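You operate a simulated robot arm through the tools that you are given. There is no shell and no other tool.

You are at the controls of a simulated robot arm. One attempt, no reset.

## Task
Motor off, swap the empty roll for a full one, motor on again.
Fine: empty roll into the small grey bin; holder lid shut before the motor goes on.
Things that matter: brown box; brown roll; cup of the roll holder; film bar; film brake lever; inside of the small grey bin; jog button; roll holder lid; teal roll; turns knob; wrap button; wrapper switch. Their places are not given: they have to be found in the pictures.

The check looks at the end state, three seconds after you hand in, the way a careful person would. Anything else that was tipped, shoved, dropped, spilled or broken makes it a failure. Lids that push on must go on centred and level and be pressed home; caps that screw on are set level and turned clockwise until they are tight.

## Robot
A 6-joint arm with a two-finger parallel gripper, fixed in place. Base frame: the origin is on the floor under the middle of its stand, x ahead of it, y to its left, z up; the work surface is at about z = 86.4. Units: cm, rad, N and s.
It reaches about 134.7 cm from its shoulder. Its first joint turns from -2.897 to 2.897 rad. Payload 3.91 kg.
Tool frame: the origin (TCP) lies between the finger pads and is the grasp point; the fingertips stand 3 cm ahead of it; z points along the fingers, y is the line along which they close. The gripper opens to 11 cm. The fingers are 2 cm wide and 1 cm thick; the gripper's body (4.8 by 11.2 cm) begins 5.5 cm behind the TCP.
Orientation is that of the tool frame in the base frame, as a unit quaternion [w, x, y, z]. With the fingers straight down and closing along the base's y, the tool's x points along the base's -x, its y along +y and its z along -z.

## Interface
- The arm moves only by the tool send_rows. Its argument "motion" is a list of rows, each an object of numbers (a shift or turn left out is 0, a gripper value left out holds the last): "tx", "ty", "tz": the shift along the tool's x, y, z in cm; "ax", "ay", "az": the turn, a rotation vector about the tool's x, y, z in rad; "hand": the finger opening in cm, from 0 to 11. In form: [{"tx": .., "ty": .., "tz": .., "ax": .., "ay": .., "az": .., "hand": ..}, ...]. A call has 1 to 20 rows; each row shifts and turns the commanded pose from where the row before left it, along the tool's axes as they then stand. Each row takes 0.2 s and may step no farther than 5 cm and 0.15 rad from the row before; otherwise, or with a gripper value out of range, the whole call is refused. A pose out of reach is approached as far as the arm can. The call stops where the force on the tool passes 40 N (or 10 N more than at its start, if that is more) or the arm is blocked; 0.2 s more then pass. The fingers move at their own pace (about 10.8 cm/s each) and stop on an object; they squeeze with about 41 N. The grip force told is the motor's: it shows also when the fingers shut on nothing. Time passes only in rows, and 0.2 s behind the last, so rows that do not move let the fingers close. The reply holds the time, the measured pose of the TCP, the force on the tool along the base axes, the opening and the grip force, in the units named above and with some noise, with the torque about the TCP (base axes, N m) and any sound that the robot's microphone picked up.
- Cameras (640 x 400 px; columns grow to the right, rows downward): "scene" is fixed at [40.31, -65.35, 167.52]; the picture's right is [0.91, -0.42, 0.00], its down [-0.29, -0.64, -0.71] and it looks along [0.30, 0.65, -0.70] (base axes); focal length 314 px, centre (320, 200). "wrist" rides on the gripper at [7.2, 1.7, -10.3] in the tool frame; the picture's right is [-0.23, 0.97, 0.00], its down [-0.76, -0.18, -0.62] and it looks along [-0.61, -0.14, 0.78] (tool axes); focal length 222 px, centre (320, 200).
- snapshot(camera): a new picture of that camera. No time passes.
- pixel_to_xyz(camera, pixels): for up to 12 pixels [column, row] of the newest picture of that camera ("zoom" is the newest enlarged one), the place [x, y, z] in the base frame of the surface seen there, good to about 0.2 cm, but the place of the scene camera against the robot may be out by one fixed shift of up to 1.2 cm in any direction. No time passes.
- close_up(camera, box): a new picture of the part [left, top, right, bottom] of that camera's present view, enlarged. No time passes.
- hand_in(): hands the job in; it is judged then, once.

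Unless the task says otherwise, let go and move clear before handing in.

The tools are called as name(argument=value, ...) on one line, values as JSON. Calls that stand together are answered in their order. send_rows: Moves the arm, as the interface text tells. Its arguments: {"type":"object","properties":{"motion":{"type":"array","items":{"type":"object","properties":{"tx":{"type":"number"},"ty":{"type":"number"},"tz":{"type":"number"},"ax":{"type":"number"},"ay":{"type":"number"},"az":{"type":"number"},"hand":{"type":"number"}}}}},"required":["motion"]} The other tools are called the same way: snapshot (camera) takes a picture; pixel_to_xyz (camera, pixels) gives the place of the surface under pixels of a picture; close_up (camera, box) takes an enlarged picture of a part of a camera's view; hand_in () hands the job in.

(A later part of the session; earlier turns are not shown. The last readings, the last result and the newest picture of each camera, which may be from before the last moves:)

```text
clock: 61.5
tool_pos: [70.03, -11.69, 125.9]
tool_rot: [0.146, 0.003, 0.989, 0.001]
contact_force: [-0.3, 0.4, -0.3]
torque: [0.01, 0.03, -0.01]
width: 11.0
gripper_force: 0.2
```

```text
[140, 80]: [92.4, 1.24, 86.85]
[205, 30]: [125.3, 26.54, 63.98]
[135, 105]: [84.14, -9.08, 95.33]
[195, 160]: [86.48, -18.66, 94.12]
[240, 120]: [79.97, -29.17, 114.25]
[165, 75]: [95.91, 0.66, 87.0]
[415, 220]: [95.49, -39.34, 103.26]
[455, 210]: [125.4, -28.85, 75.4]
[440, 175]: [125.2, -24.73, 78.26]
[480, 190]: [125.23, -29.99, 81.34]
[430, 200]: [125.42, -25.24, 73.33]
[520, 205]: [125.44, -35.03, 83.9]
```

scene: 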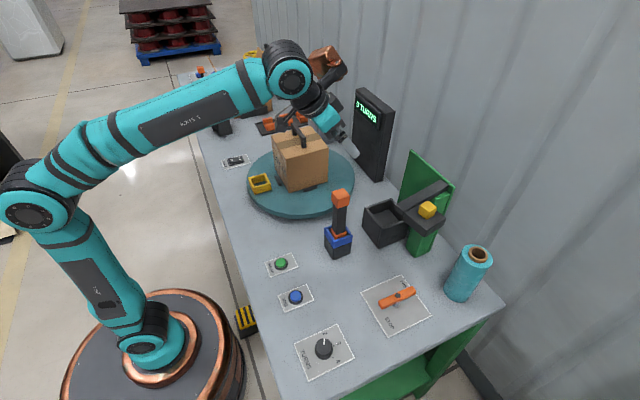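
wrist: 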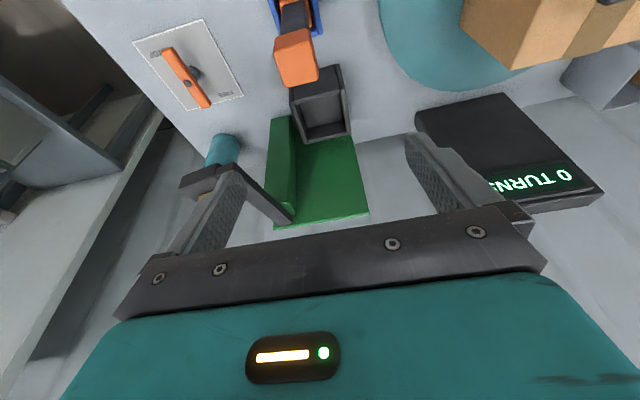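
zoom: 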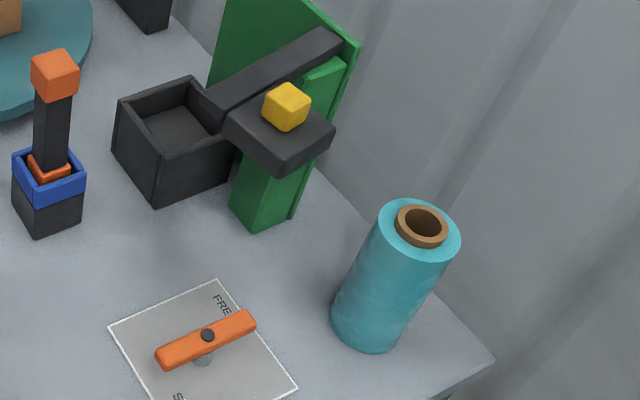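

Now I can see the lid at zoom (280,125) and the teal roll at (400,280). I'll measure the right pixels.

pixel_to_xyz(camera="zoom", pixels=[[228, 118], [280, 162], [330, 128], [285, 90], [280, 175], [213, 95], [225, 105], [335, 40], [287, 120], [250, 75], [275, 145], [320, 118]])

pixel_to_xyz(camera="zoom", pixels=[[384, 215], [455, 240], [420, 258], [400, 240], [425, 205], [420, 240], [440, 228], [365, 345], [340, 310], [400, 335], [380, 290], [425, 212]])

```text
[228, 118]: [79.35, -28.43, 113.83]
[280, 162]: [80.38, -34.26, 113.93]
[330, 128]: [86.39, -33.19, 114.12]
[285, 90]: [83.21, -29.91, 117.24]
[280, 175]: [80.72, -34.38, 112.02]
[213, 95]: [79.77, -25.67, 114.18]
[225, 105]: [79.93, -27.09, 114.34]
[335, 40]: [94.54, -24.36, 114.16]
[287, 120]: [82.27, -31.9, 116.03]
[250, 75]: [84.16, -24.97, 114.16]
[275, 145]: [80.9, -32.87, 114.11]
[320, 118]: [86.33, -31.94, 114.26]
```

```text
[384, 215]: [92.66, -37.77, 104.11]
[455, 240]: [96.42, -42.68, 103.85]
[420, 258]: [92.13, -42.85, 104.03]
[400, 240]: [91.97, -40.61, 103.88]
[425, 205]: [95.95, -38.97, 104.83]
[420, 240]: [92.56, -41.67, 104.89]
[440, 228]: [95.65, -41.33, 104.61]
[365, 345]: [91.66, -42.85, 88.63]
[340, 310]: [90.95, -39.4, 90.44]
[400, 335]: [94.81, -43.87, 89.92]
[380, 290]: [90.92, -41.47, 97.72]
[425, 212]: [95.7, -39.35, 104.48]
```

The teal roll fits a circle of radius 3.4–3.5 cm centred near (94.0,-39.8), and the lid's right edge is at y -33.6, z above 111. I'll move over to the right at a safe height and set tilt 60°, yaw +15° for the approach.

send_rows(motion=[{"ty": -4.4, "hand": 11}, {"ty": -4.4}, {"ty": -4.4}, {"ty": -4.4}, {"ty": -4.4}, {"ty": -4.4}, {"ty": -4.4}, {"ay": -0.15}, {"ay": -0.15}, {"ay": -0.15}, {"ay": -0.15}, {"ay": -0.15}, {"ax": -0.1126, "az": -0.065}, {"ax": -0.1126, "az": -0.065}])

snapshot(camera="wrist")

snapshot(camera="scene")

```text
clock: 64.5
tool_pos: [69.83, -42.55, 125.85]
tool_rot: [0.495, -0.11, 0.859, 0.065]
contact_force: [-0.2, 0.4, 0.3]
torque: [0.0, 0.04, -0.04]
width: 10.98
gripper_force: 0.0
```

```text
taken
```

wrist: 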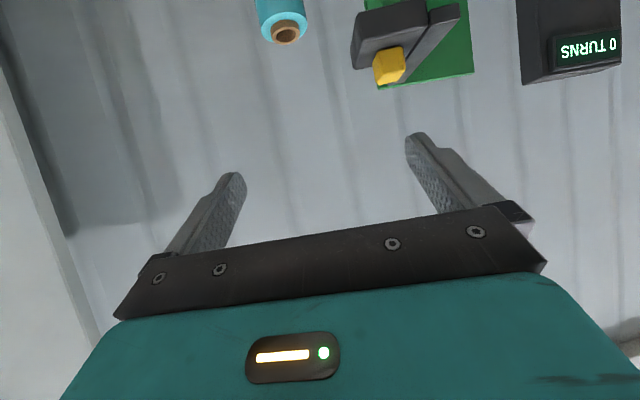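

```text
taken
```

scene: 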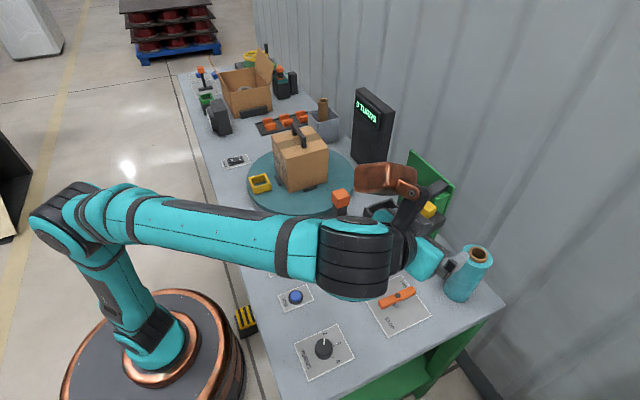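

The arm stands ready at the right. I'll move to a pre-grasp 12 cm short of the teal roll and look.

send_rows(motion=[{"tx": 1.947, "ty": -0.6, "tz": 3.763, "hand": 11}, {"tx": 1.947, "ty": -0.6, "tz": 3.763}, {"tx": 1.947, "ty": -0.6, "tz": 3.763}, {"tx": 1.947, "ty": -0.6, "tz": 3.763}, {"tx": 1.947, "ty": -0.6, "tz": 3.763}, {"tx": 1.947, "ty": -0.6, "tz": 3.763}, {"tz": 0}])

snapshot(camera="wrist")

close_up(camera="scene", box=[340, 150, 520, 330])

```text
clock: 66.0
tool_pos: [84.11, -42.37, 104.17]
tool_rot: [0.495, -0.11, 0.86, 0.065]
contact_force: [1.0, 0.4, 0.1]
torque: [0.0, 0.0, 0.04]
width: 11.0
gripper_force: 0.1
```

```text
taken
```

wrist: 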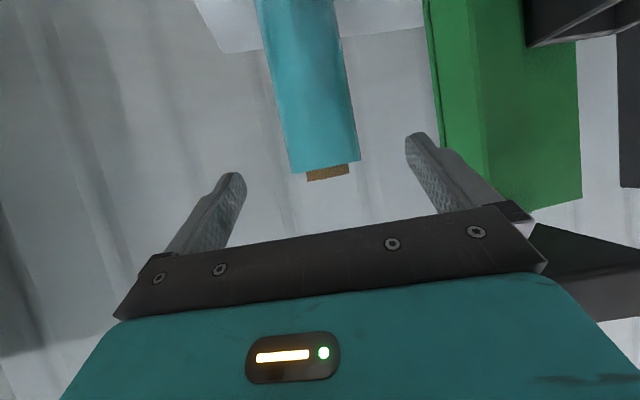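

```text
2.22 times, centred on (430, 240) of scene
```

zoom: 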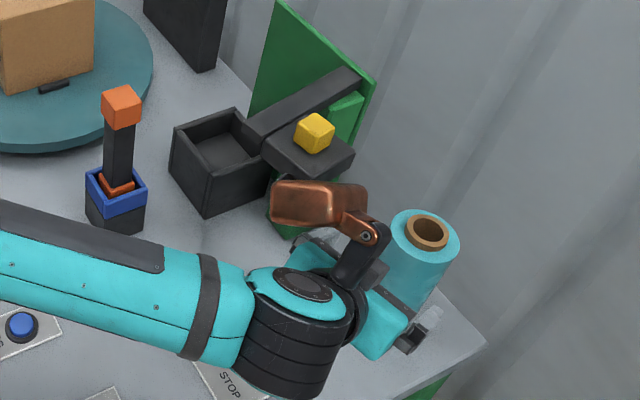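

The teal roll is centred between the fingers. A copper part of the wrist sticks out near the lid at zoom (320,205), so I'll check its place relative to the lid.

pixel_to_xyz(camera="zoom", pixels=[[285, 205], [300, 185], [345, 195], [362, 235], [275, 215], [320, 220], [355, 265], [300, 160], [350, 155], [315, 240], [280, 195], [330, 240]])

pixel_to_xyz(camera="wrist", pixels=[[320, 150], [295, 150], [350, 140], [310, 80], [345, 100], [280, 90], [325, 172], [325, 166], [308, 120]])

```text
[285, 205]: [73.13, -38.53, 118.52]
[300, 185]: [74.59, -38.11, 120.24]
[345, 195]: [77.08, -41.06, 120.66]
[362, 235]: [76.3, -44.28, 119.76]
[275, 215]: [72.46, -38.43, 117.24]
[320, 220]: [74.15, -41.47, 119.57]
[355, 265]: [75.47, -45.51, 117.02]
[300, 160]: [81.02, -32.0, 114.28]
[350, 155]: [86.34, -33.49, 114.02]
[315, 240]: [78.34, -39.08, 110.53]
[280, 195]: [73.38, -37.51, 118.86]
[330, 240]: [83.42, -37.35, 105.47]
```

```text
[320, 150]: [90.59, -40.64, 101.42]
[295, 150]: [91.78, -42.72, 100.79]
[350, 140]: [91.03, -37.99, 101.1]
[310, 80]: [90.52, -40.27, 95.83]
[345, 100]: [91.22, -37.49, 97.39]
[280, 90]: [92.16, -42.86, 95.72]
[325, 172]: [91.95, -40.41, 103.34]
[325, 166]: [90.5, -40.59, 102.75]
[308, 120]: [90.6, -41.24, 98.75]
```

At the grasp this copper part would come within about 0.5 cm of the lid with the present yaw. I'll turn the yaw to about 35°, which takes it some 4–5 cm clear, and re-aim at the roll's centre (94.0,-39.8).

send_rows(motion=[{"tx": -0.427, "ty": -3.64, "tz": 0.32, "hand": 11}, {"ax": -0.1016, "az": -0.0588}, {"ax": -0.1016, "az": -0.0588}, {"ax": -0.1016, "az": -0.0588}, {"tz": 0}])

snapshot(camera="wrist")

close_up(camera="scene", box=[340, 150, 520, 330])

```text
clock: 67.2
tool_pos: [85.32, -46.03, 104.42]
tool_rot: [0.476, -0.259, 0.827, 0.151]
contact_force: [-0.7, -0.1, -0.2]
torque: [-0.04, 0.0, 0.02]
width: 10.99
gripper_force: 0.1
```

```text
taken
```

wrist: 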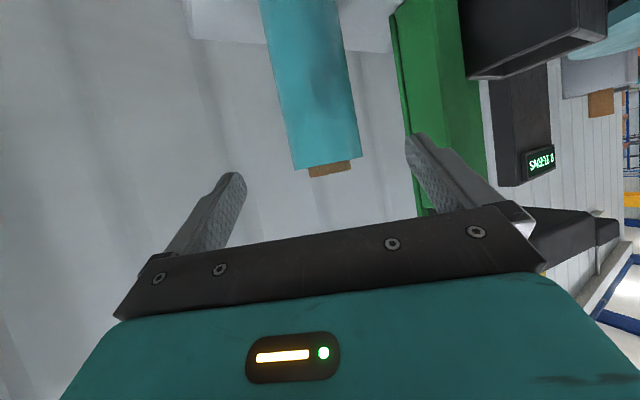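

```text
2.22 times, centred on (430, 240) of scene
```

zoom: 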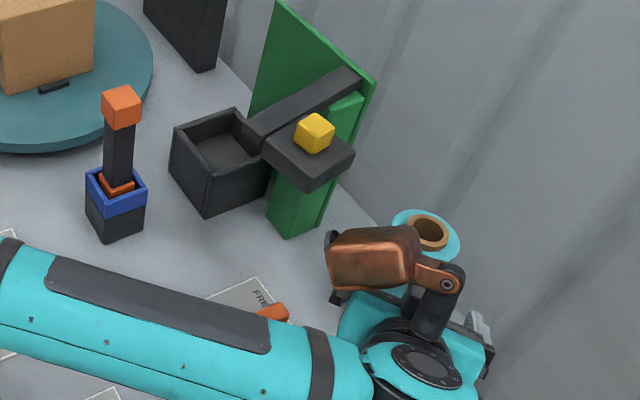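

The roll stays centred between the fingers at (325,140). I'll check the copper part again before going in.

pixel_to_xyz(camera="zoom", pixels=[[333, 235], [345, 230], [400, 230], [335, 265], [410, 250], [332, 250], [335, 300], [375, 228]])

pixel_to_xyz(camera="wrist", pixels=[[320, 150], [297, 155], [352, 140], [310, 80], [340, 80], [280, 90], [325, 100]])

```text
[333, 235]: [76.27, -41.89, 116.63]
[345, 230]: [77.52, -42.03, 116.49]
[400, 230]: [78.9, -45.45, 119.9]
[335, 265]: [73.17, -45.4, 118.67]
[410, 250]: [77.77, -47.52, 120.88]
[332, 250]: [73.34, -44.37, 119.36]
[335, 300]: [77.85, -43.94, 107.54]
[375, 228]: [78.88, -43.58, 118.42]
```

```text
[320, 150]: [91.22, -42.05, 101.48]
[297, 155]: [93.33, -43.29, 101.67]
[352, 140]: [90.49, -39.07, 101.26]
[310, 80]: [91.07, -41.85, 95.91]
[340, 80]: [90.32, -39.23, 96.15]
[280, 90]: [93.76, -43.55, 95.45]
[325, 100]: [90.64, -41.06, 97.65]
```

At the grasp the copper part would pass the lid with about 1.3 cm to spare. I'll turn 0.12 rad further to widen that gap and re-measure.

send_rows(motion=[{"tx": -0.2, "ty": -1.15, "tz": 0.34, "hand": 11}, {"ax": -0.1039, "az": -0.0602}, {"tz": 0}])

close_up(camera="scene", box=[340, 150, 520, 330])

snapshot(camera="wrist")

```text
clock: 68.0
tool_pos: [86.31, -46.65, 104.48]
tool_rot: [0.467, -0.307, 0.81, 0.179]
contact_force: [-0.5, 0.7, 0.0]
torque: [-0.02, 0.0, 0.0]
width: 11.01
gripper_force: 0.0
```

```text
2.22 times, centred on (430, 240) of scene
```

zoom: 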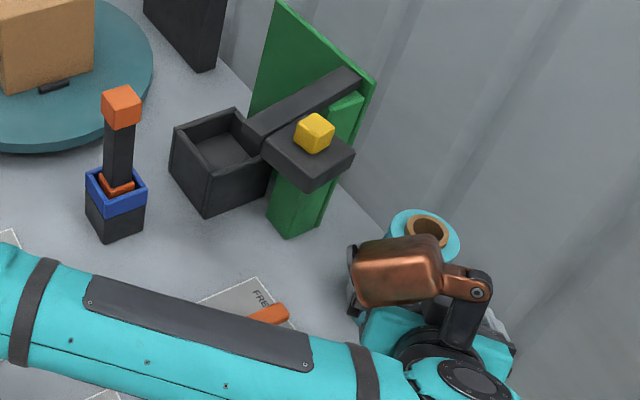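

```text
taken
```

wrist: 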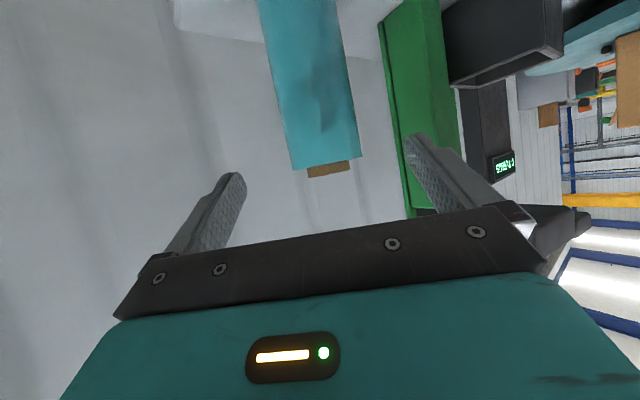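

I'll read the copper part's place again and the roll's side points in this pose.

pixel_to_xyz(camera="zoom", pixels=[[357, 250], [370, 240], [430, 240], [360, 295], [435, 260], [350, 270], [395, 238], [355, 310]])

pixel_to_xyz(camera="wrist", pixels=[[320, 150], [297, 155], [352, 140], [310, 80], [340, 80], [280, 90], [325, 100]])

```text
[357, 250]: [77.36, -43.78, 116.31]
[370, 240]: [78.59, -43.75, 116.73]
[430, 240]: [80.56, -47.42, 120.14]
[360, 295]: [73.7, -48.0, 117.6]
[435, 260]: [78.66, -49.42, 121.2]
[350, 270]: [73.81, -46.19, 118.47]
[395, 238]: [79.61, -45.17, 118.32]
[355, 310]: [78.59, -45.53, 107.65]
```

```text
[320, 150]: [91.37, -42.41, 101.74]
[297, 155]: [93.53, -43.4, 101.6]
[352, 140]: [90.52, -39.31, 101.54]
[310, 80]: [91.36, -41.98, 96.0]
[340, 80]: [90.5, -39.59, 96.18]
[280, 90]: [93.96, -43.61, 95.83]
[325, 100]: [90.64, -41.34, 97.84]
```

Now the copper part will stay about 2.5 cm clear of the lid, and the roll's centre fits (94.0,-39.9). I'll advance 12 cm along the tool.

send_rows(motion=[{"tz": 3, "ty": -0.05, "hand": 11}, {"tz": 3}, {"tz": 2.5}, {"tz": 2}, {"tz": 1.4}, {"tz": 0}])

snapshot(camera="wrist")

close_up(camera="scene", box=[340, 150, 520, 330])

```text
clock: 69.5
tool_pos: [94.04, -40.01, 98.62]
tool_rot: [0.466, -0.308, 0.81, 0.18]
contact_force: [-0.1, 0.5, -0.3]
torque: [0.01, 0.0, 0.0]
width: 10.99
gripper_force: 0.1
```

```text
taken
```

wrist: 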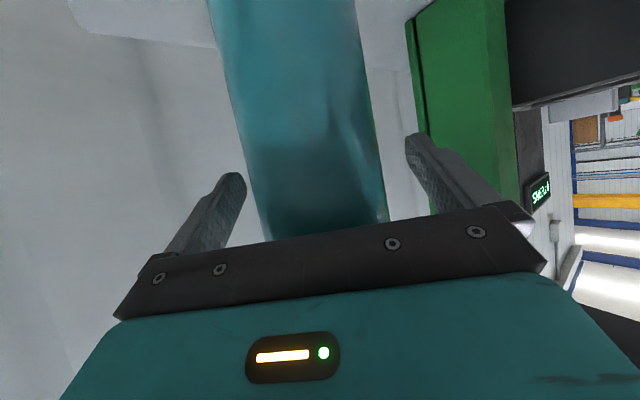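

```text
2.22 times, centred on (430, 240) of scene
```

zoom: 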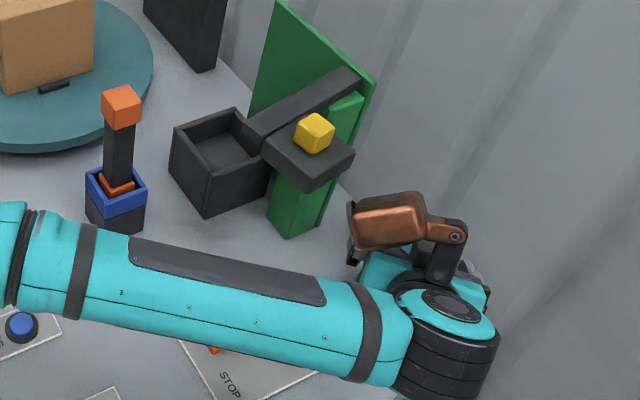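

The roll is between the pads with even gaps. I'll close on it in two stages.

send_rows(motion=[{"hand": 8}, {"hand": 7.5}, {"hand": 5}, {"hand": 5}, {"hand": 5}])

snapshot(camera="wrist")

```text
clock: 70.7
tool_pos: [94.08, -39.97, 98.59]
tool_rot: [0.467, -0.307, 0.81, 0.179]
contact_force: [0.9, -1.6, 2.2]
torque: [0.07, 0.01, 0.02]
width: 6.97
gripper_force: 40.1
```

```text
taken
```

wrist: 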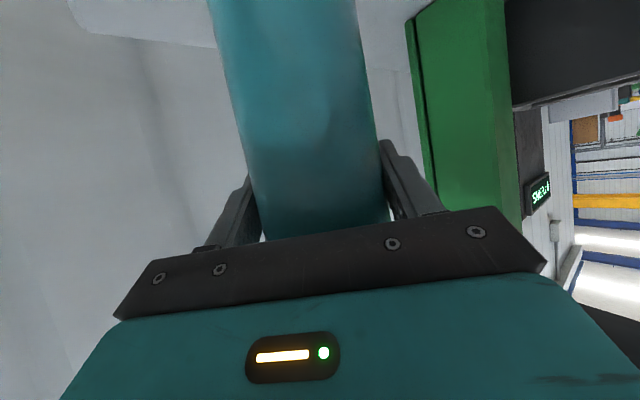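

The roll is gripped at 6.97 cm with 40 N, its axis within 0.1 cm of the TCP. I'll lift a little and check the load.

send_rows(motion=[{"tx": -0.433, "tz": -0.25, "hand": 5}, {"tx": -0.866, "tz": -0.5}, {"tx": -0.866, "tz": -0.5}, {"tz": 0}])

snapshot(camera="wrist")

close_up(camera="scene", box=[370, 170, 510, 310])

```text
clock: 71.7
tool_pos: [94.12, -39.75, 101.0]
tool_rot: [0.466, -0.307, 0.811, 0.179]
contact_force: [-0.5, 0.6, -6.5]
torque: [0.03, -0.01, 0.01]
width: 7.01
gripper_force: 40.8
```

```text
taken
```

wrist: 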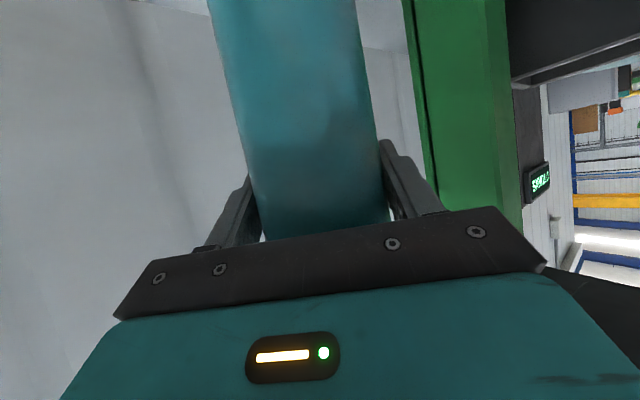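

```text
2.86 times, centred on (440, 240) of scene
```

zoom: 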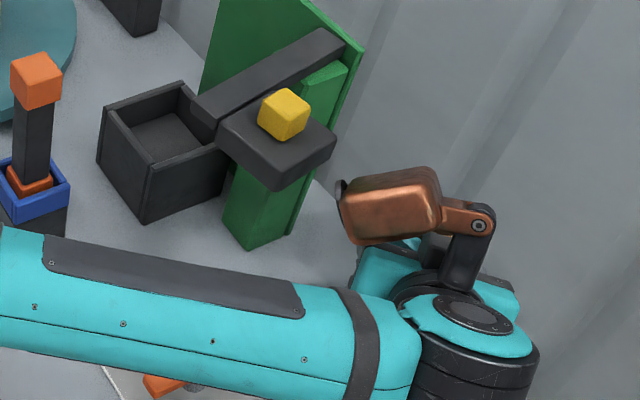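

The roll hangs from the grip with a weight of about 6.5 N and stays vertical. I'll draw it back away from the lid, then up and inward while turning the yaw back.

send_rows(motion=[{"tx": 1.35, "tz": -3.84, "hand": 5}, {"tx": 1.35, "tz": -3.84}, {"tx": -1.06, "ty": 1.48, "tz": -2.96, "ax": 0.1039, "az": 0.06}, {"tx": -0.98, "ty": 1.225, "tz": -3.1, "ax": 0.1039, "az": 0.06}, {"tx": -0.916, "ty": 0.953, "tz": -3.21, "ax": 0.1039, "az": 0.06}, {"tx": -0.868, "ty": 0.671, "tz": -3.3, "ax": 0.1039, "az": 0.06}, {"tz": 0}])

snapshot(camera="scene")

snapshot(camera="wrist")

```text
clock: 73.2
tool_pos: [78.07, -46.09, 112.23]
tool_rot: [0.494, -0.106, 0.86, 0.063]
contact_force: [0.7, -0.1, -5.2]
torque: [0.01, 0.05, -0.01]
width: 6.98
gripper_force: 40.9
```

```text
taken
```

scene: 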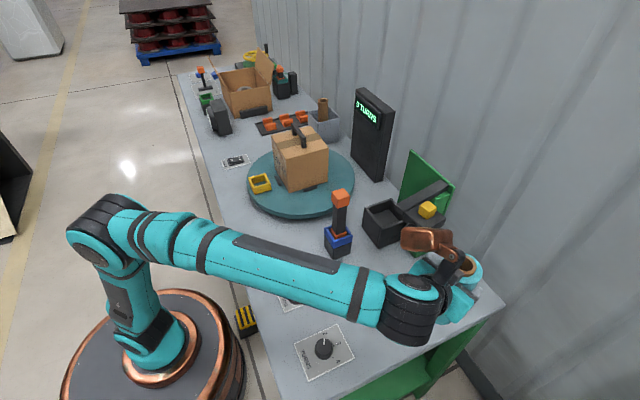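

```text
taken
```

wrist: 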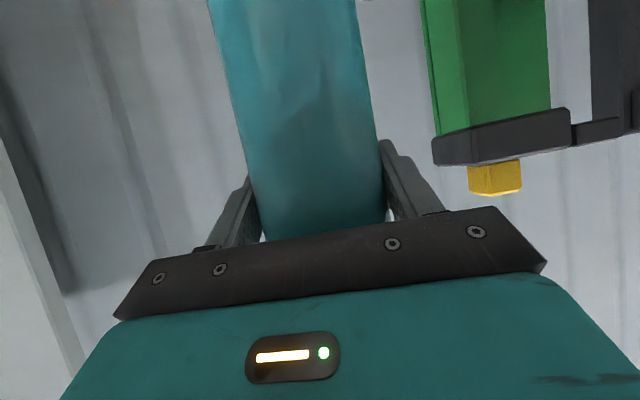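

The roll is clear of the lid at (78,-46), bottom near z 100. I'll raise it to TCP z 132.5 so its bottom passes well above the lid's knob.

send_rows(motion=[{"tx": -3.15, "ty": 0.39, "tz": -2.66, "ax": 0.0433, "az": 0.025, "hand": 5}, {"tx": -3.14, "ty": 0.354, "tz": -2.675, "ax": 0.0433, "az": 0.025}, {"tx": -3.135, "ty": 0.317, "tz": -2.69, "ax": 0.0433, "az": 0.025}, {"tx": -3.13, "ty": 0.278, "tz": -2.7, "ax": 0.0433, "az": 0.025}, {"tx": -3.12, "ty": 0.239, "tz": -2.71, "ax": 0.0433, "az": 0.025}, {"tz": 0}])

snapshot(camera="scene")

```text
clock: 74.7
tool_pos: [73.92, -45.5, 132.94]
tool_rot: [0.499, 0.002, 0.867, 0.0]
contact_force: [0.4, -0.7, -6.0]
torque: [0.01, 0.03, -0.03]
width: 7.0
gripper_force: 40.8
```

```text
taken
```

scene: 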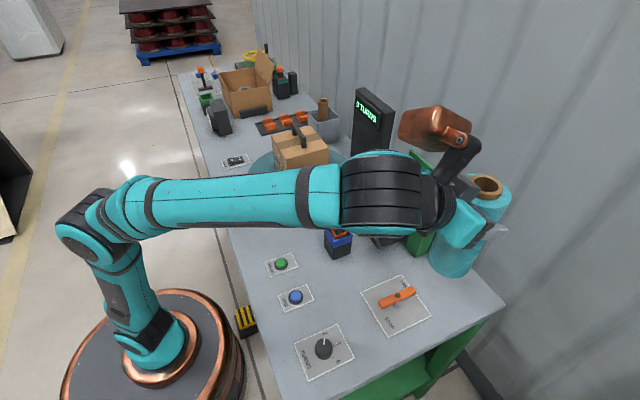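

The roll's bottom is at about z 120.7, above the lid's knob. I'll fly over to the cup while turning the yaw to -44°.

send_rows(motion=[{"tx": -0.82, "ty": 4.08, "tz": 1.42, "ax": 0.0831, "az": 0.048, "hand": 5}, {"tx": -0.62, "ty": 4.218, "tz": 1.075, "ax": 0.0831, "az": 0.048}, {"tx": -0.416, "ty": 4.318, "tz": 0.72, "ax": 0.0831, "az": 0.048}, {"tx": -0.207, "ty": 4.378, "tz": 0.358, "ax": 0.0831, "az": 0.048}, {"ty": 4.397, "ax": 0.0831, "az": 0.048}, {"tx": 0.215, "ty": 4.376, "tz": -0.372, "ax": 0.0831, "az": 0.048}, {"tx": 0.424, "ty": 4.315, "tz": -0.733, "ax": 0.0831, "az": 0.048}, {"tx": 0.629, "ty": 4.214, "tz": -1.089, "ax": 0.0831, "az": 0.048}, {"tz": 0}])

snapshot(camera="scene")

snapshot(camera="wrist")

```text
clock: 76.7
tool_pos: [87.47, -12.53, 132.71]
tool_rot: [0.461, 0.325, 0.804, -0.188]
contact_force: [0.4, 0.0, -6.2]
torque: [-0.01, 0.01, -0.01]
width: 6.98
gripper_force: 40.4
```

```text
taken
```

scene: 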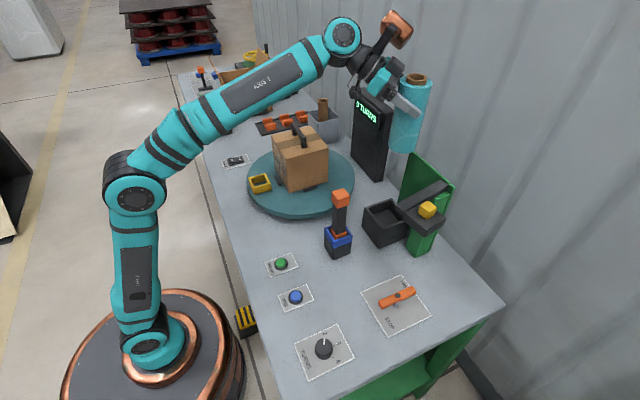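

```text
taken
```

wrist: 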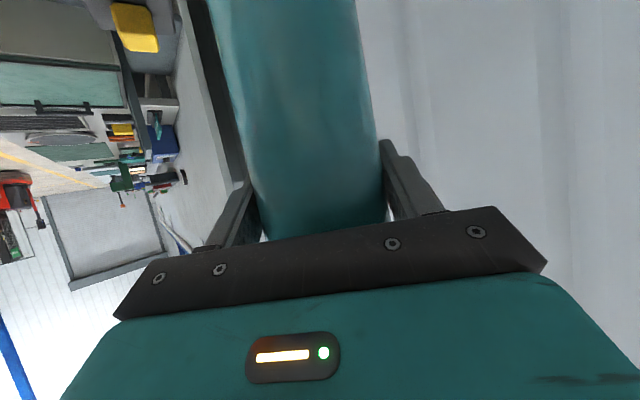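

The roll is over the cup at (87.5,-12.5). I'll correct to (87.0,-12.9) and descend until its bottom is about 2 cm above the rim.

send_rows(motion=[{"tx": 0.042, "ty": -0.593, "tz": -0.068, "hand": 5}, {"tx": 3.367, "tz": 1.966}, {"tx": 3.367, "tz": 1.966}, {"tx": 3.367, "tz": 1.966}, {"tx": 3.367, "tz": 1.966}, {"tx": 3.367, "tz": 1.966}, {"tx": 2.42, "tz": 1.41}, {"tz": 0}])

close_up(camera="scene", box=[320, 120, 450, 260])

snapshot(camera="wrist")

```text
clock: 78.5
tool_pos: [87.14, -13.03, 110.49]
tool_rot: [0.461, 0.325, 0.804, -0.188]
contact_force: [0.4, 0.0, -6.5]
torque: [-0.02, -0.04, 0.0]
width: 6.97
gripper_force: 41.4
```

```text
2.86 times, centred on (385, 190) of scene
```

zoom: 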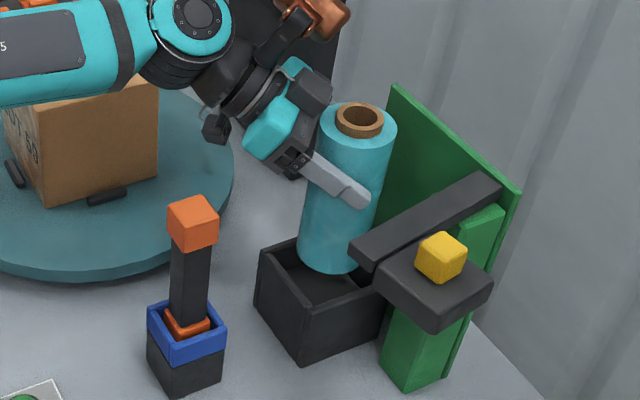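

```text
taken
```

wrist: 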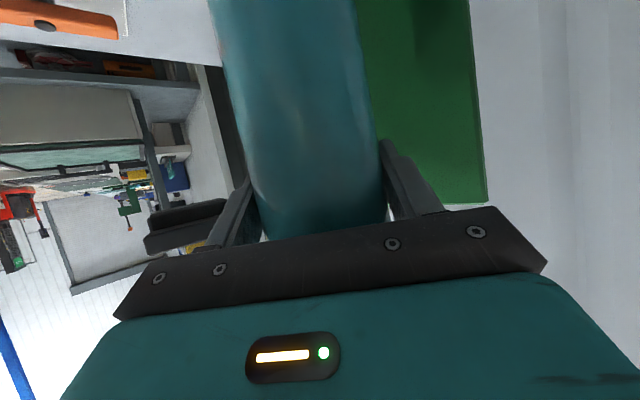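

The roll hangs just above the cup. I'll verify its lower end against the cup with measured points.

pixel_to_xyz(camera="zoom", pixels=[[302, 245], [325, 262], [345, 265], [320, 235], [305, 225], [345, 245], [330, 200], [312, 190], [285, 240], [262, 255], [300, 305], [310, 285]])

pixel_to_xyz(camera="wrist", pixels=[[280, 60], [240, 60], [330, 60], [300, 130], [340, 130], [260, 130], [290, 10], [225, 20], [345, 20]])

```text
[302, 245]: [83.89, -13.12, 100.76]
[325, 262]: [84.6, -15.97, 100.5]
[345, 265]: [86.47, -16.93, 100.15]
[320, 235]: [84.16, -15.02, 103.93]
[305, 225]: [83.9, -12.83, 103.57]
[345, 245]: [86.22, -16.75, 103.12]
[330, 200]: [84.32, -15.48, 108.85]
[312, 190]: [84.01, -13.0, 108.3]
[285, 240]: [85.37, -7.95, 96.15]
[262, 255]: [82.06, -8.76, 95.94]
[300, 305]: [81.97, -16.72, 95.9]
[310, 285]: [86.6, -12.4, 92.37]
```

```text
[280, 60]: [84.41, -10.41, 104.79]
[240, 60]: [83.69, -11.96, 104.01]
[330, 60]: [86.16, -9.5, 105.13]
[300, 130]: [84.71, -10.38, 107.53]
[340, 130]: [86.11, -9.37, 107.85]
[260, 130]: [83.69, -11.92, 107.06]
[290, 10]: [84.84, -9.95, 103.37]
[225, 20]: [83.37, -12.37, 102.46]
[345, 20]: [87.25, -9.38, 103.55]
```

Both cameras put the roll's axis within 0.15 cm of the cup's centre. I'll lower it in small steps into the cup, with the force watched.

send_rows(motion=[{"tx": 0.863, "tz": 0.504, "hand": 5}, {"tx": 0.863, "tz": 0.504}, {"tx": 0.691, "tz": 0.403}, {"tx": 0.691, "tz": 0.403}, {"tx": 0.691, "tz": 0.403}, {"tx": 0.691, "tz": 0.403}, {"tx": 0.432, "tz": 0.252}, {"tz": 0}])

close_up(camera="scene", box=[320, 120, 450, 260])

```text
clock: 80.2
tool_pos: [86.82, -13.02, 104.5]
tool_rot: [0.463, 0.324, 0.803, -0.188]
contact_force: [-0.4, -0.2, -6.7]
torque: [-0.02, -0.02, 0.04]
width: 6.99
gripper_force: 41.6
```

```text
2.86 times, centred on (385, 190) of scene
```

zoom: 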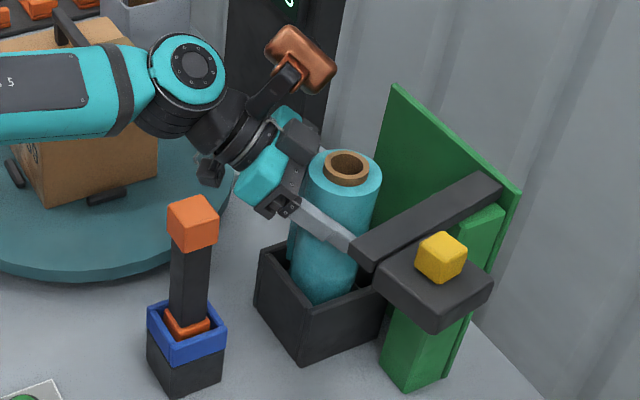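

The roll is inside the cup with its bottom near z 92.3. I'll creep down until the load shows it is standing on the floor.

send_rows(motion=[{"tx": 0.259, "tz": 0.151, "hand": 5}, {"tx": 0.259, "tz": 0.151}, {"tx": 0.173, "tz": 0.101}, {"tz": 0}])

```text
clock: 81.2
tool_pos: [86.76, -12.91, 104.08]
tool_rot: [0.463, 0.325, 0.803, -0.187]
contact_force: [1.1, 1.3, 23.7]
torque: [0.09, -0.26, 0.41]
width: 6.98
gripper_force: 41.1
```

Contact: the load switched to +24 N, so the roll is standing on the cup floor. I'll ease up slightly, then open the fingers.

send_rows(motion=[{"tx": -0.12, "tz": -0.07, "hand": 5}, {"tz": 0}, {"hand": 8}, {"hand": 10}, {"hand": 10.5}, {"hand": 10.5}])

snapshot(camera="wrist")

close_up(camera="scene", box=[320, 120, 450, 260])

```text
clock: 82.7
tool_pos: [86.86, -12.92, 103.88]
tool_rot: [0.462, 0.325, 0.804, -0.187]
contact_force: [0.4, 0.1, -0.7]
torque: [-0.02, -0.03, -0.02]
width: 10.51
gripper_force: 0.0
```

```text
taken
```

wrist: 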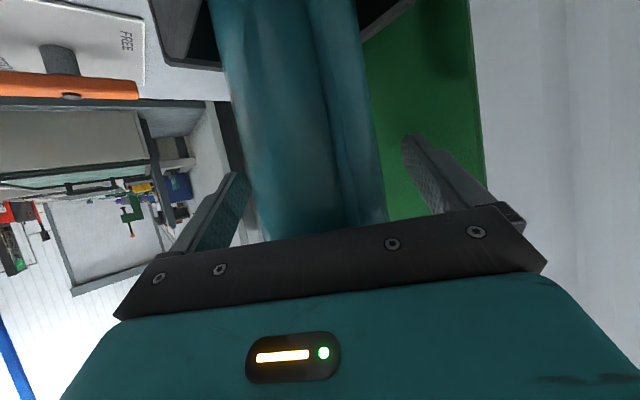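

```text
2.86 times, centred on (385, 190) of scene
```

zoom: 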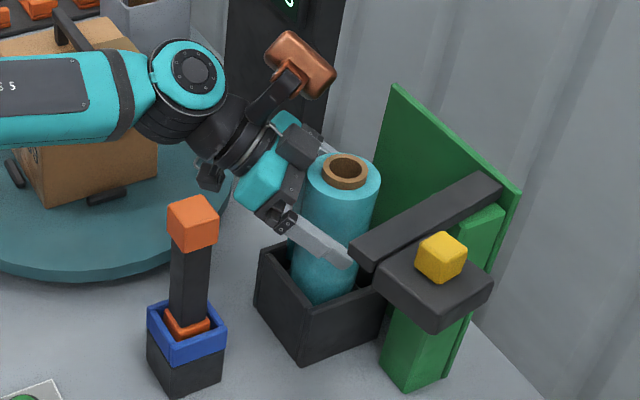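

The roll stands in the cup and the fingers are open with gaps on both sides. I'll back straight out along the tool, then rise.

send_rows(motion=[{"tz": -1.5, "hand": 11}, {"tz": -3}, {"tz": -3}, {"tz": -3}, {"tz": -3}, {"tx": -2.6, "tz": -1.5}, {"tx": -2.6, "tz": -1.5}, {"tx": -2.6, "tz": -1.5}, {"tx": -2.6, "tz": -1.5}])

close_up(camera="scene", box=[320, 130, 450, 260])

snapshot(camera="scene")

```text
clock: 84.7
tool_pos: [78.5, -5.05, 122.65]
tool_rot: [0.462, 0.325, 0.804, -0.188]
contact_force: [0.7, -0.6, -0.4]
torque: [-0.04, 0.0, -0.04]
width: 11.01
gripper_force: 0.0
```

```text
3.08 times, centred on (385, 195) of scene
```

zoom: 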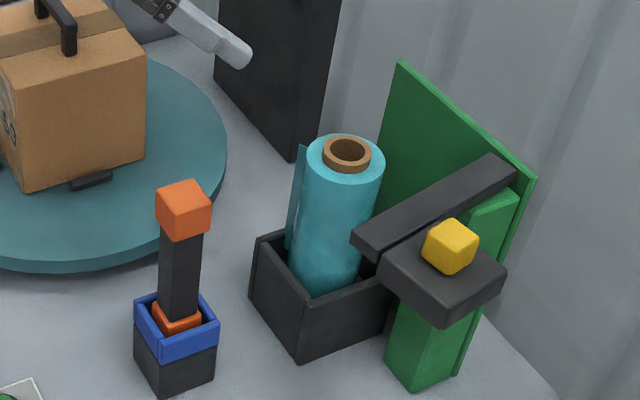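

```text
taken
```

scene: 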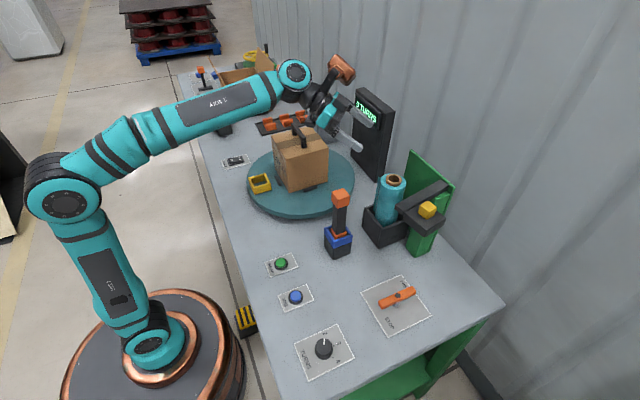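

The roll stands in the cup. A flat teal strip shows at its left side, zoom (298,200); I'll look at it closely before closing the lid.

close_up(camera="scene", box=[360, 165, 420, 245])

snapshot(camera="wrist")

```text
5.00 times, centred on (390, 205) of scene
```

zoom: 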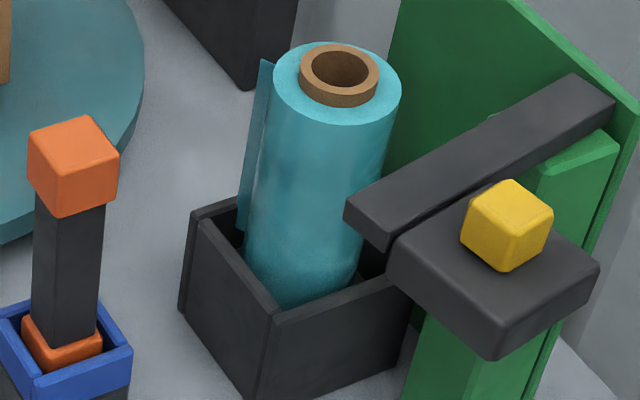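

```text
taken
```

wrist: 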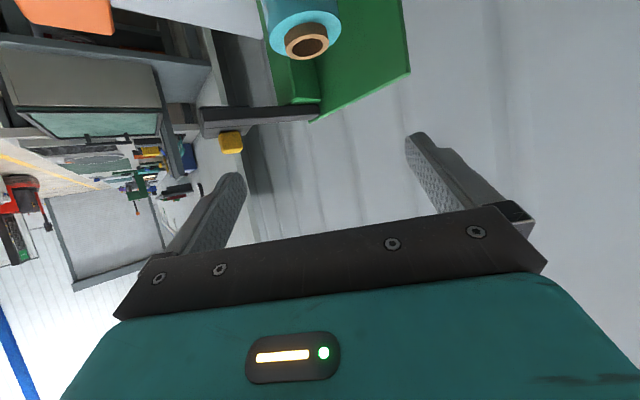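

The strip is the film's loose end, which was on the roll's far side before. I'll check that the roll is seated by measuring its top, which should be near z 109.2.

pixel_to_xyz(camera="wrist", pixels=[[287, 35], [326, 42], [305, 57], [306, 22], [278, 30], [335, 25], [305, 12], [275, 45]])

pixel_to_xyz(camera="zoom", pixels=[[305, 75], [373, 80], [340, 50], [340, 100], [340, 115], [285, 85], [395, 90], [255, 170], [262, 80], [245, 215], [265, 270], [300, 290]])

```text
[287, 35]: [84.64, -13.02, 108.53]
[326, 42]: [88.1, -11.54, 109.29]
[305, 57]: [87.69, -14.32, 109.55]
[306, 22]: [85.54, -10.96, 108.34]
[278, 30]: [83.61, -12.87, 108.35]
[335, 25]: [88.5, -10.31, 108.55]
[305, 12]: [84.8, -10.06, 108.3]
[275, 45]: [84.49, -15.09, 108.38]
```

```text
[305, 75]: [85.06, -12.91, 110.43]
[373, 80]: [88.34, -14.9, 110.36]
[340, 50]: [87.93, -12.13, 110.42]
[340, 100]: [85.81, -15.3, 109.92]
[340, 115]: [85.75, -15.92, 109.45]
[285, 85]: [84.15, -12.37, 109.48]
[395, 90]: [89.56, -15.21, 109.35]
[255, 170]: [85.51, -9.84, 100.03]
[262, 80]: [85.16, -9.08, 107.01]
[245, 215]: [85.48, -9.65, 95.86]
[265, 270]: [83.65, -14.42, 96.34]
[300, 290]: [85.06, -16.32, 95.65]
```

The core's top is at z 109.5, the same as the old roll's, so the new roll is fully seated and centred. Now I'll set yaw 0 and tilt 34° again and go over to the open lid's knob.

send_rows(motion=[{"ax": -0.1105, "az": -0.0645, "hand": 8}, {"ax": -0.1105, "az": -0.0645}, {"ax": -0.1105, "az": -0.0645}, {"ax": -0.1105, "az": -0.0645}, {"ax": -0.1105, "az": -0.0645}, {"ax": -0.1105, "az": -0.0645}, {"ay": 0.15}, {"ay": 0.15}, {"ay": 0.15}, {"ty": -4.33, "tz": -0.557}, {"ty": -4.33, "tz": -0.557}, {"ty": -4.33, "tz": -0.557}, {"ty": -4.33, "tz": -0.557}, {"ty": -4.33, "tz": -0.557}, {"ty": -4.33, "tz": -0.557}, {"tz": 0}])

snapshot(camera="wrist")

snapshot(camera="scene")

```text
clock: 88.0
tool_pos: [76.72, -31.0, 125.29]
tool_rot: [0.292, 0.001, 0.957, -0.001]
contact_force: [0.0, 0.4, -0.6]
torque: [0.0, -0.02, -0.02]
width: 8.0
gripper_force: 0.2
```

```text
taken
```

wrist: 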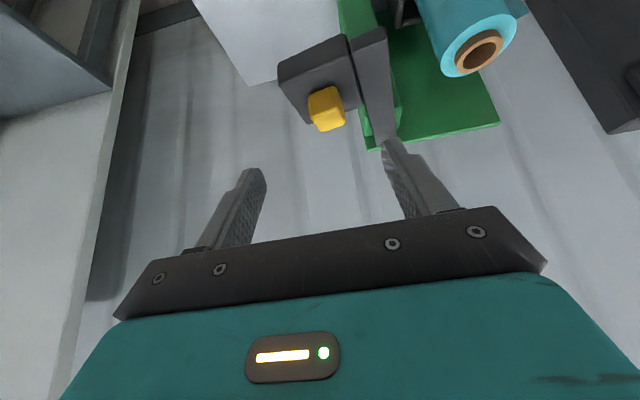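

```text
taken
```

scene: 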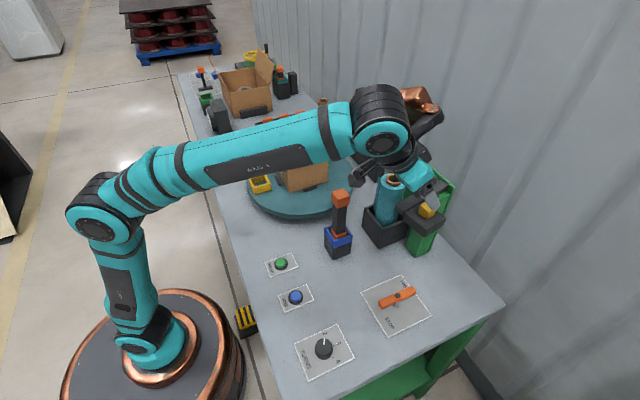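

The knob is visible at (327,108), between the fingers. I'll read its place and the plate's before going down around it.

pixel_to_xyz(camera="wrist", pixels=[[325, 98], [328, 125], [313, 115], [340, 105], [335, 95], [300, 75], [340, 55], [310, 110], [370, 60], [385, 110], [480, 50]])

close_up(camera="wrist", box=[260, 0, 420, 150])

```text
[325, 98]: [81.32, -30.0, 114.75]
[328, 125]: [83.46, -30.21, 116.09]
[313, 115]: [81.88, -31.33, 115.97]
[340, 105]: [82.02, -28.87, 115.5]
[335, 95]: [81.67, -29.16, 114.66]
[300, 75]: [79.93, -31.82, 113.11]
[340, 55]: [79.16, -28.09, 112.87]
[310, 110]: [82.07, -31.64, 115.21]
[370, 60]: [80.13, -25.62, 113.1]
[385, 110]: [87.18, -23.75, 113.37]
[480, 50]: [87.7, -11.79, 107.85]
```

```text
2.67 times, centred on (340, 75) of wrist
```

zoom: 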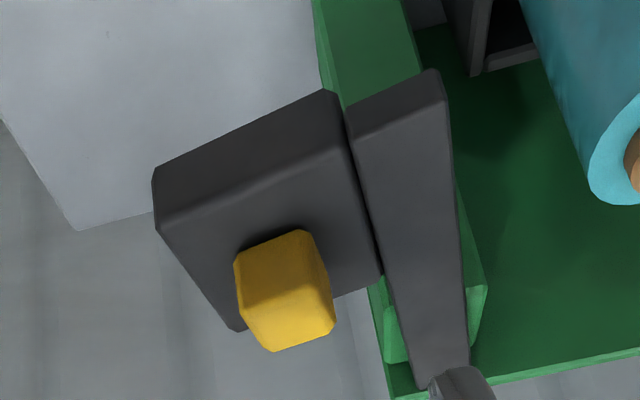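

The knob's centre is at about (82.7,-30.1,114.7). I'll come down around it, narrow to 5.5 cm and sweep the lid back toward +y along its arc.

send_rows(motion=[{"tx": 0.31, "ty": 0.2, "tz": 3.3, "hand": 8}, {"tx": 0.31, "ty": 0.2, "tz": 3.3}, {"tx": 0.31, "ty": 0.2, "tz": 3.28}, {"hand": 5.5}, {"tx": 0.33, "ty": 0.9, "tz": -0.225}, {"tx": 0.33, "ty": 0.9, "tz": -0.225}, {"tx": 0.33, "ty": 0.9, "tz": -0.225}, {"tx": 0.33, "ty": 0.9, "tz": -0.225}, {"tz": 0}])

snapshot(camera="wrist")

```text
clock: 90.0
tool_pos: [79.78, -26.54, 116.8]
tool_rot: [0.292, 0.0, 0.956, -0.001]
contact_force: [-1.3, 0.3, 0.3]
torque: [0.02, 0.01, 0.0]
width: 5.48
gripper_force: 0.1
```

```text
taken
```

wrist: 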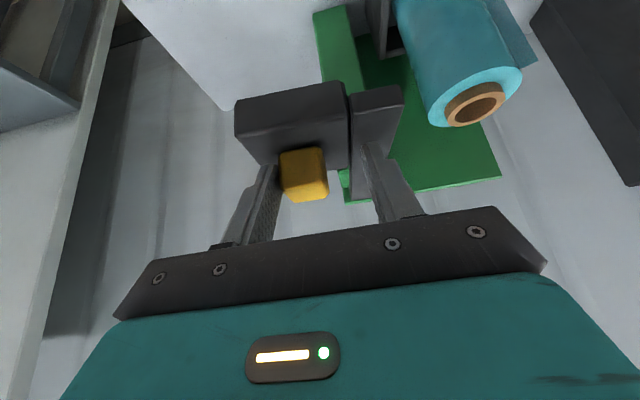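

The right finger is now pushing the knob at (303,175) and the lid follows with little force. I'll continue the sweep.

send_rows(motion=[{"tx": 0.124, "ty": 0.9, "tz": -0.084, "hand": 5.5}, {"tx": 0.124, "ty": 0.9, "tz": -0.084}, {"tx": 0.124, "ty": 0.9, "tz": -0.084}, {"tx": 0.124, "ty": 0.9, "tz": -0.084}, {"tx": -0.041, "ty": 0.9, "tz": 0.028}, {"tx": -0.041, "ty": 0.9, "tz": 0.028}, {"tx": -0.041, "ty": 0.9, "tz": 0.028}, {"tx": -0.041, "ty": 0.9, "tz": 0.028}, {"tz": 0}])

snapshot(camera="wrist")

close_up(camera="scene", box=[330, 120, 460, 250])

```text
clock: 92.0
tool_pos: [79.41, -19.42, 116.74]
tool_rot: [0.292, 0.001, 0.956, -0.001]
contact_force: [-0.5, 0.2, -0.3]
torque: [0.02, 0.03, 0.01]
width: 5.49
gripper_force: 0.2
```

```text
taken
```

wrist: 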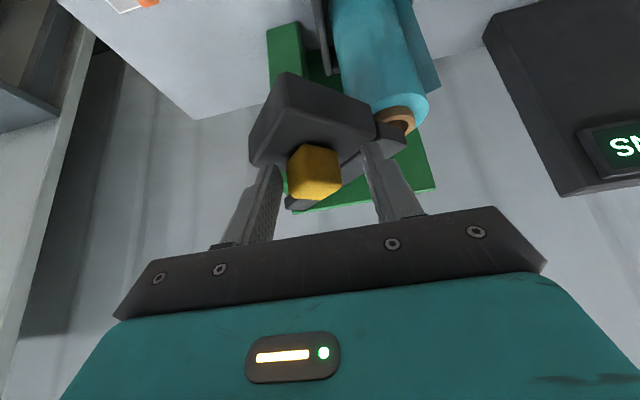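

```text
3.08 times, centred on (395, 185) of scene
```

zoom: 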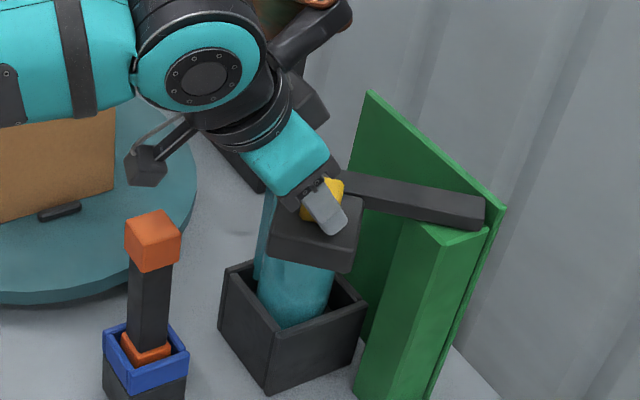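

The lid is about 45° open and moving smoothly over the roll. I'll follow the arc further, now with some +x.

send_rows(motion=[{"tx": -0.372, "ty": 0.9, "tz": 0.253, "hand": 5.5}, {"tx": -0.372, "ty": 0.9, "tz": 0.253}, {"tx": -0.372, "ty": 0.9, "tz": 0.253}, {"tx": -0.496, "ty": 0.8, "tz": 0.337}, {"tx": -0.496, "ty": 0.8, "tz": 0.337}, {"tx": -0.496, "ty": 0.8, "tz": 0.337}, {"tz": 0}])

snapshot(camera="wrist")

close_up(camera="scene", box=[330, 120, 460, 250])

```text
clock: 93.7
tool_pos: [82.82, -14.44, 116.7]
tool_rot: [0.291, 0.001, 0.957, -0.001]
contact_force: [-0.2, 0.8, -0.2]
torque: [-0.01, 0.03, 0.01]
width: 5.49
gripper_force: 0.1
```

```text
taken
```

wrist: 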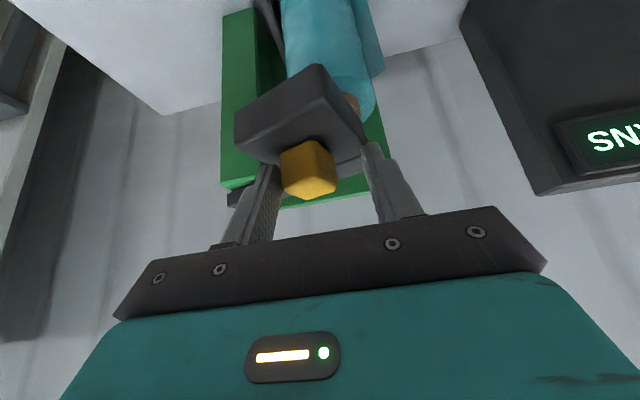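

```text
3.08 times, centred on (395, 185) of scene
```

zoom: 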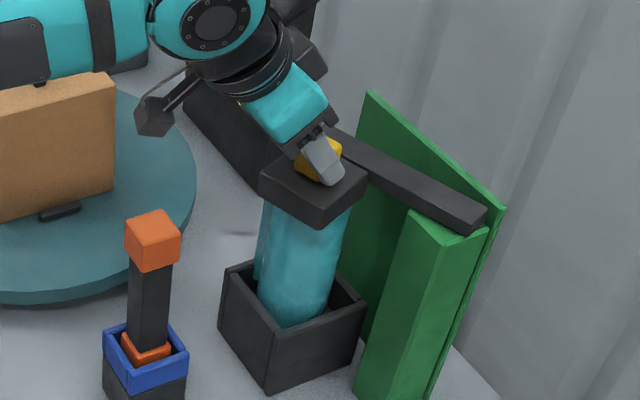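

The lid is about 25° from shut. For the last part I'll turn the yaw about -43° around the knob so the right finger pushes squarely along the closing direction.

send_rows(motion=[{"ax": 0.0703, "az": 0.1034, "hand": 6}, {"ax": 0.0703, "az": 0.1034}, {"ax": 0.0703, "az": 0.1034}, {"ax": 0.0703, "az": 0.1034}, {"ax": 0.0703, "az": 0.1034}, {"ax": 0.0703, "az": 0.1034}, {"tz": 0}])

snapshot(camera="wrist")

close_up(camera="scene", box=[330, 120, 460, 250])

```text
clock: 95.2
tool_pos: [82.53, -14.26, 116.87]
tool_rot: [0.272, 0.352, 0.889, -0.11]
contact_force: [-0.1, 0.7, 0.5]
torque: [0.01, 0.01, -0.01]
width: 6.02
gripper_force: 0.1
```

```text
taken
```

wrist: 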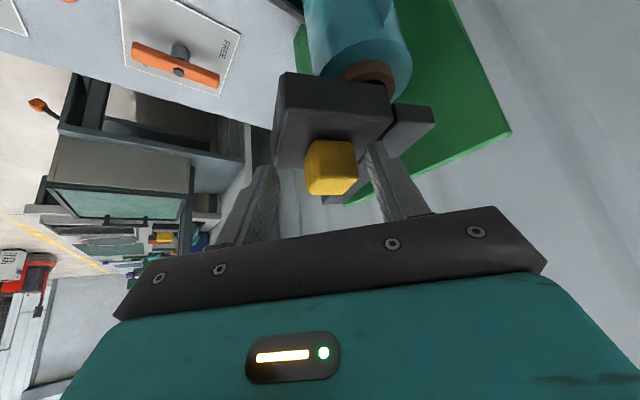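

```text
3.08 times, centred on (395, 185) of scene
```

zoom: 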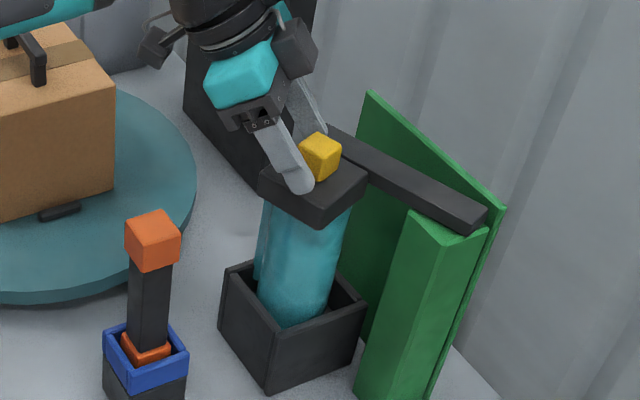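

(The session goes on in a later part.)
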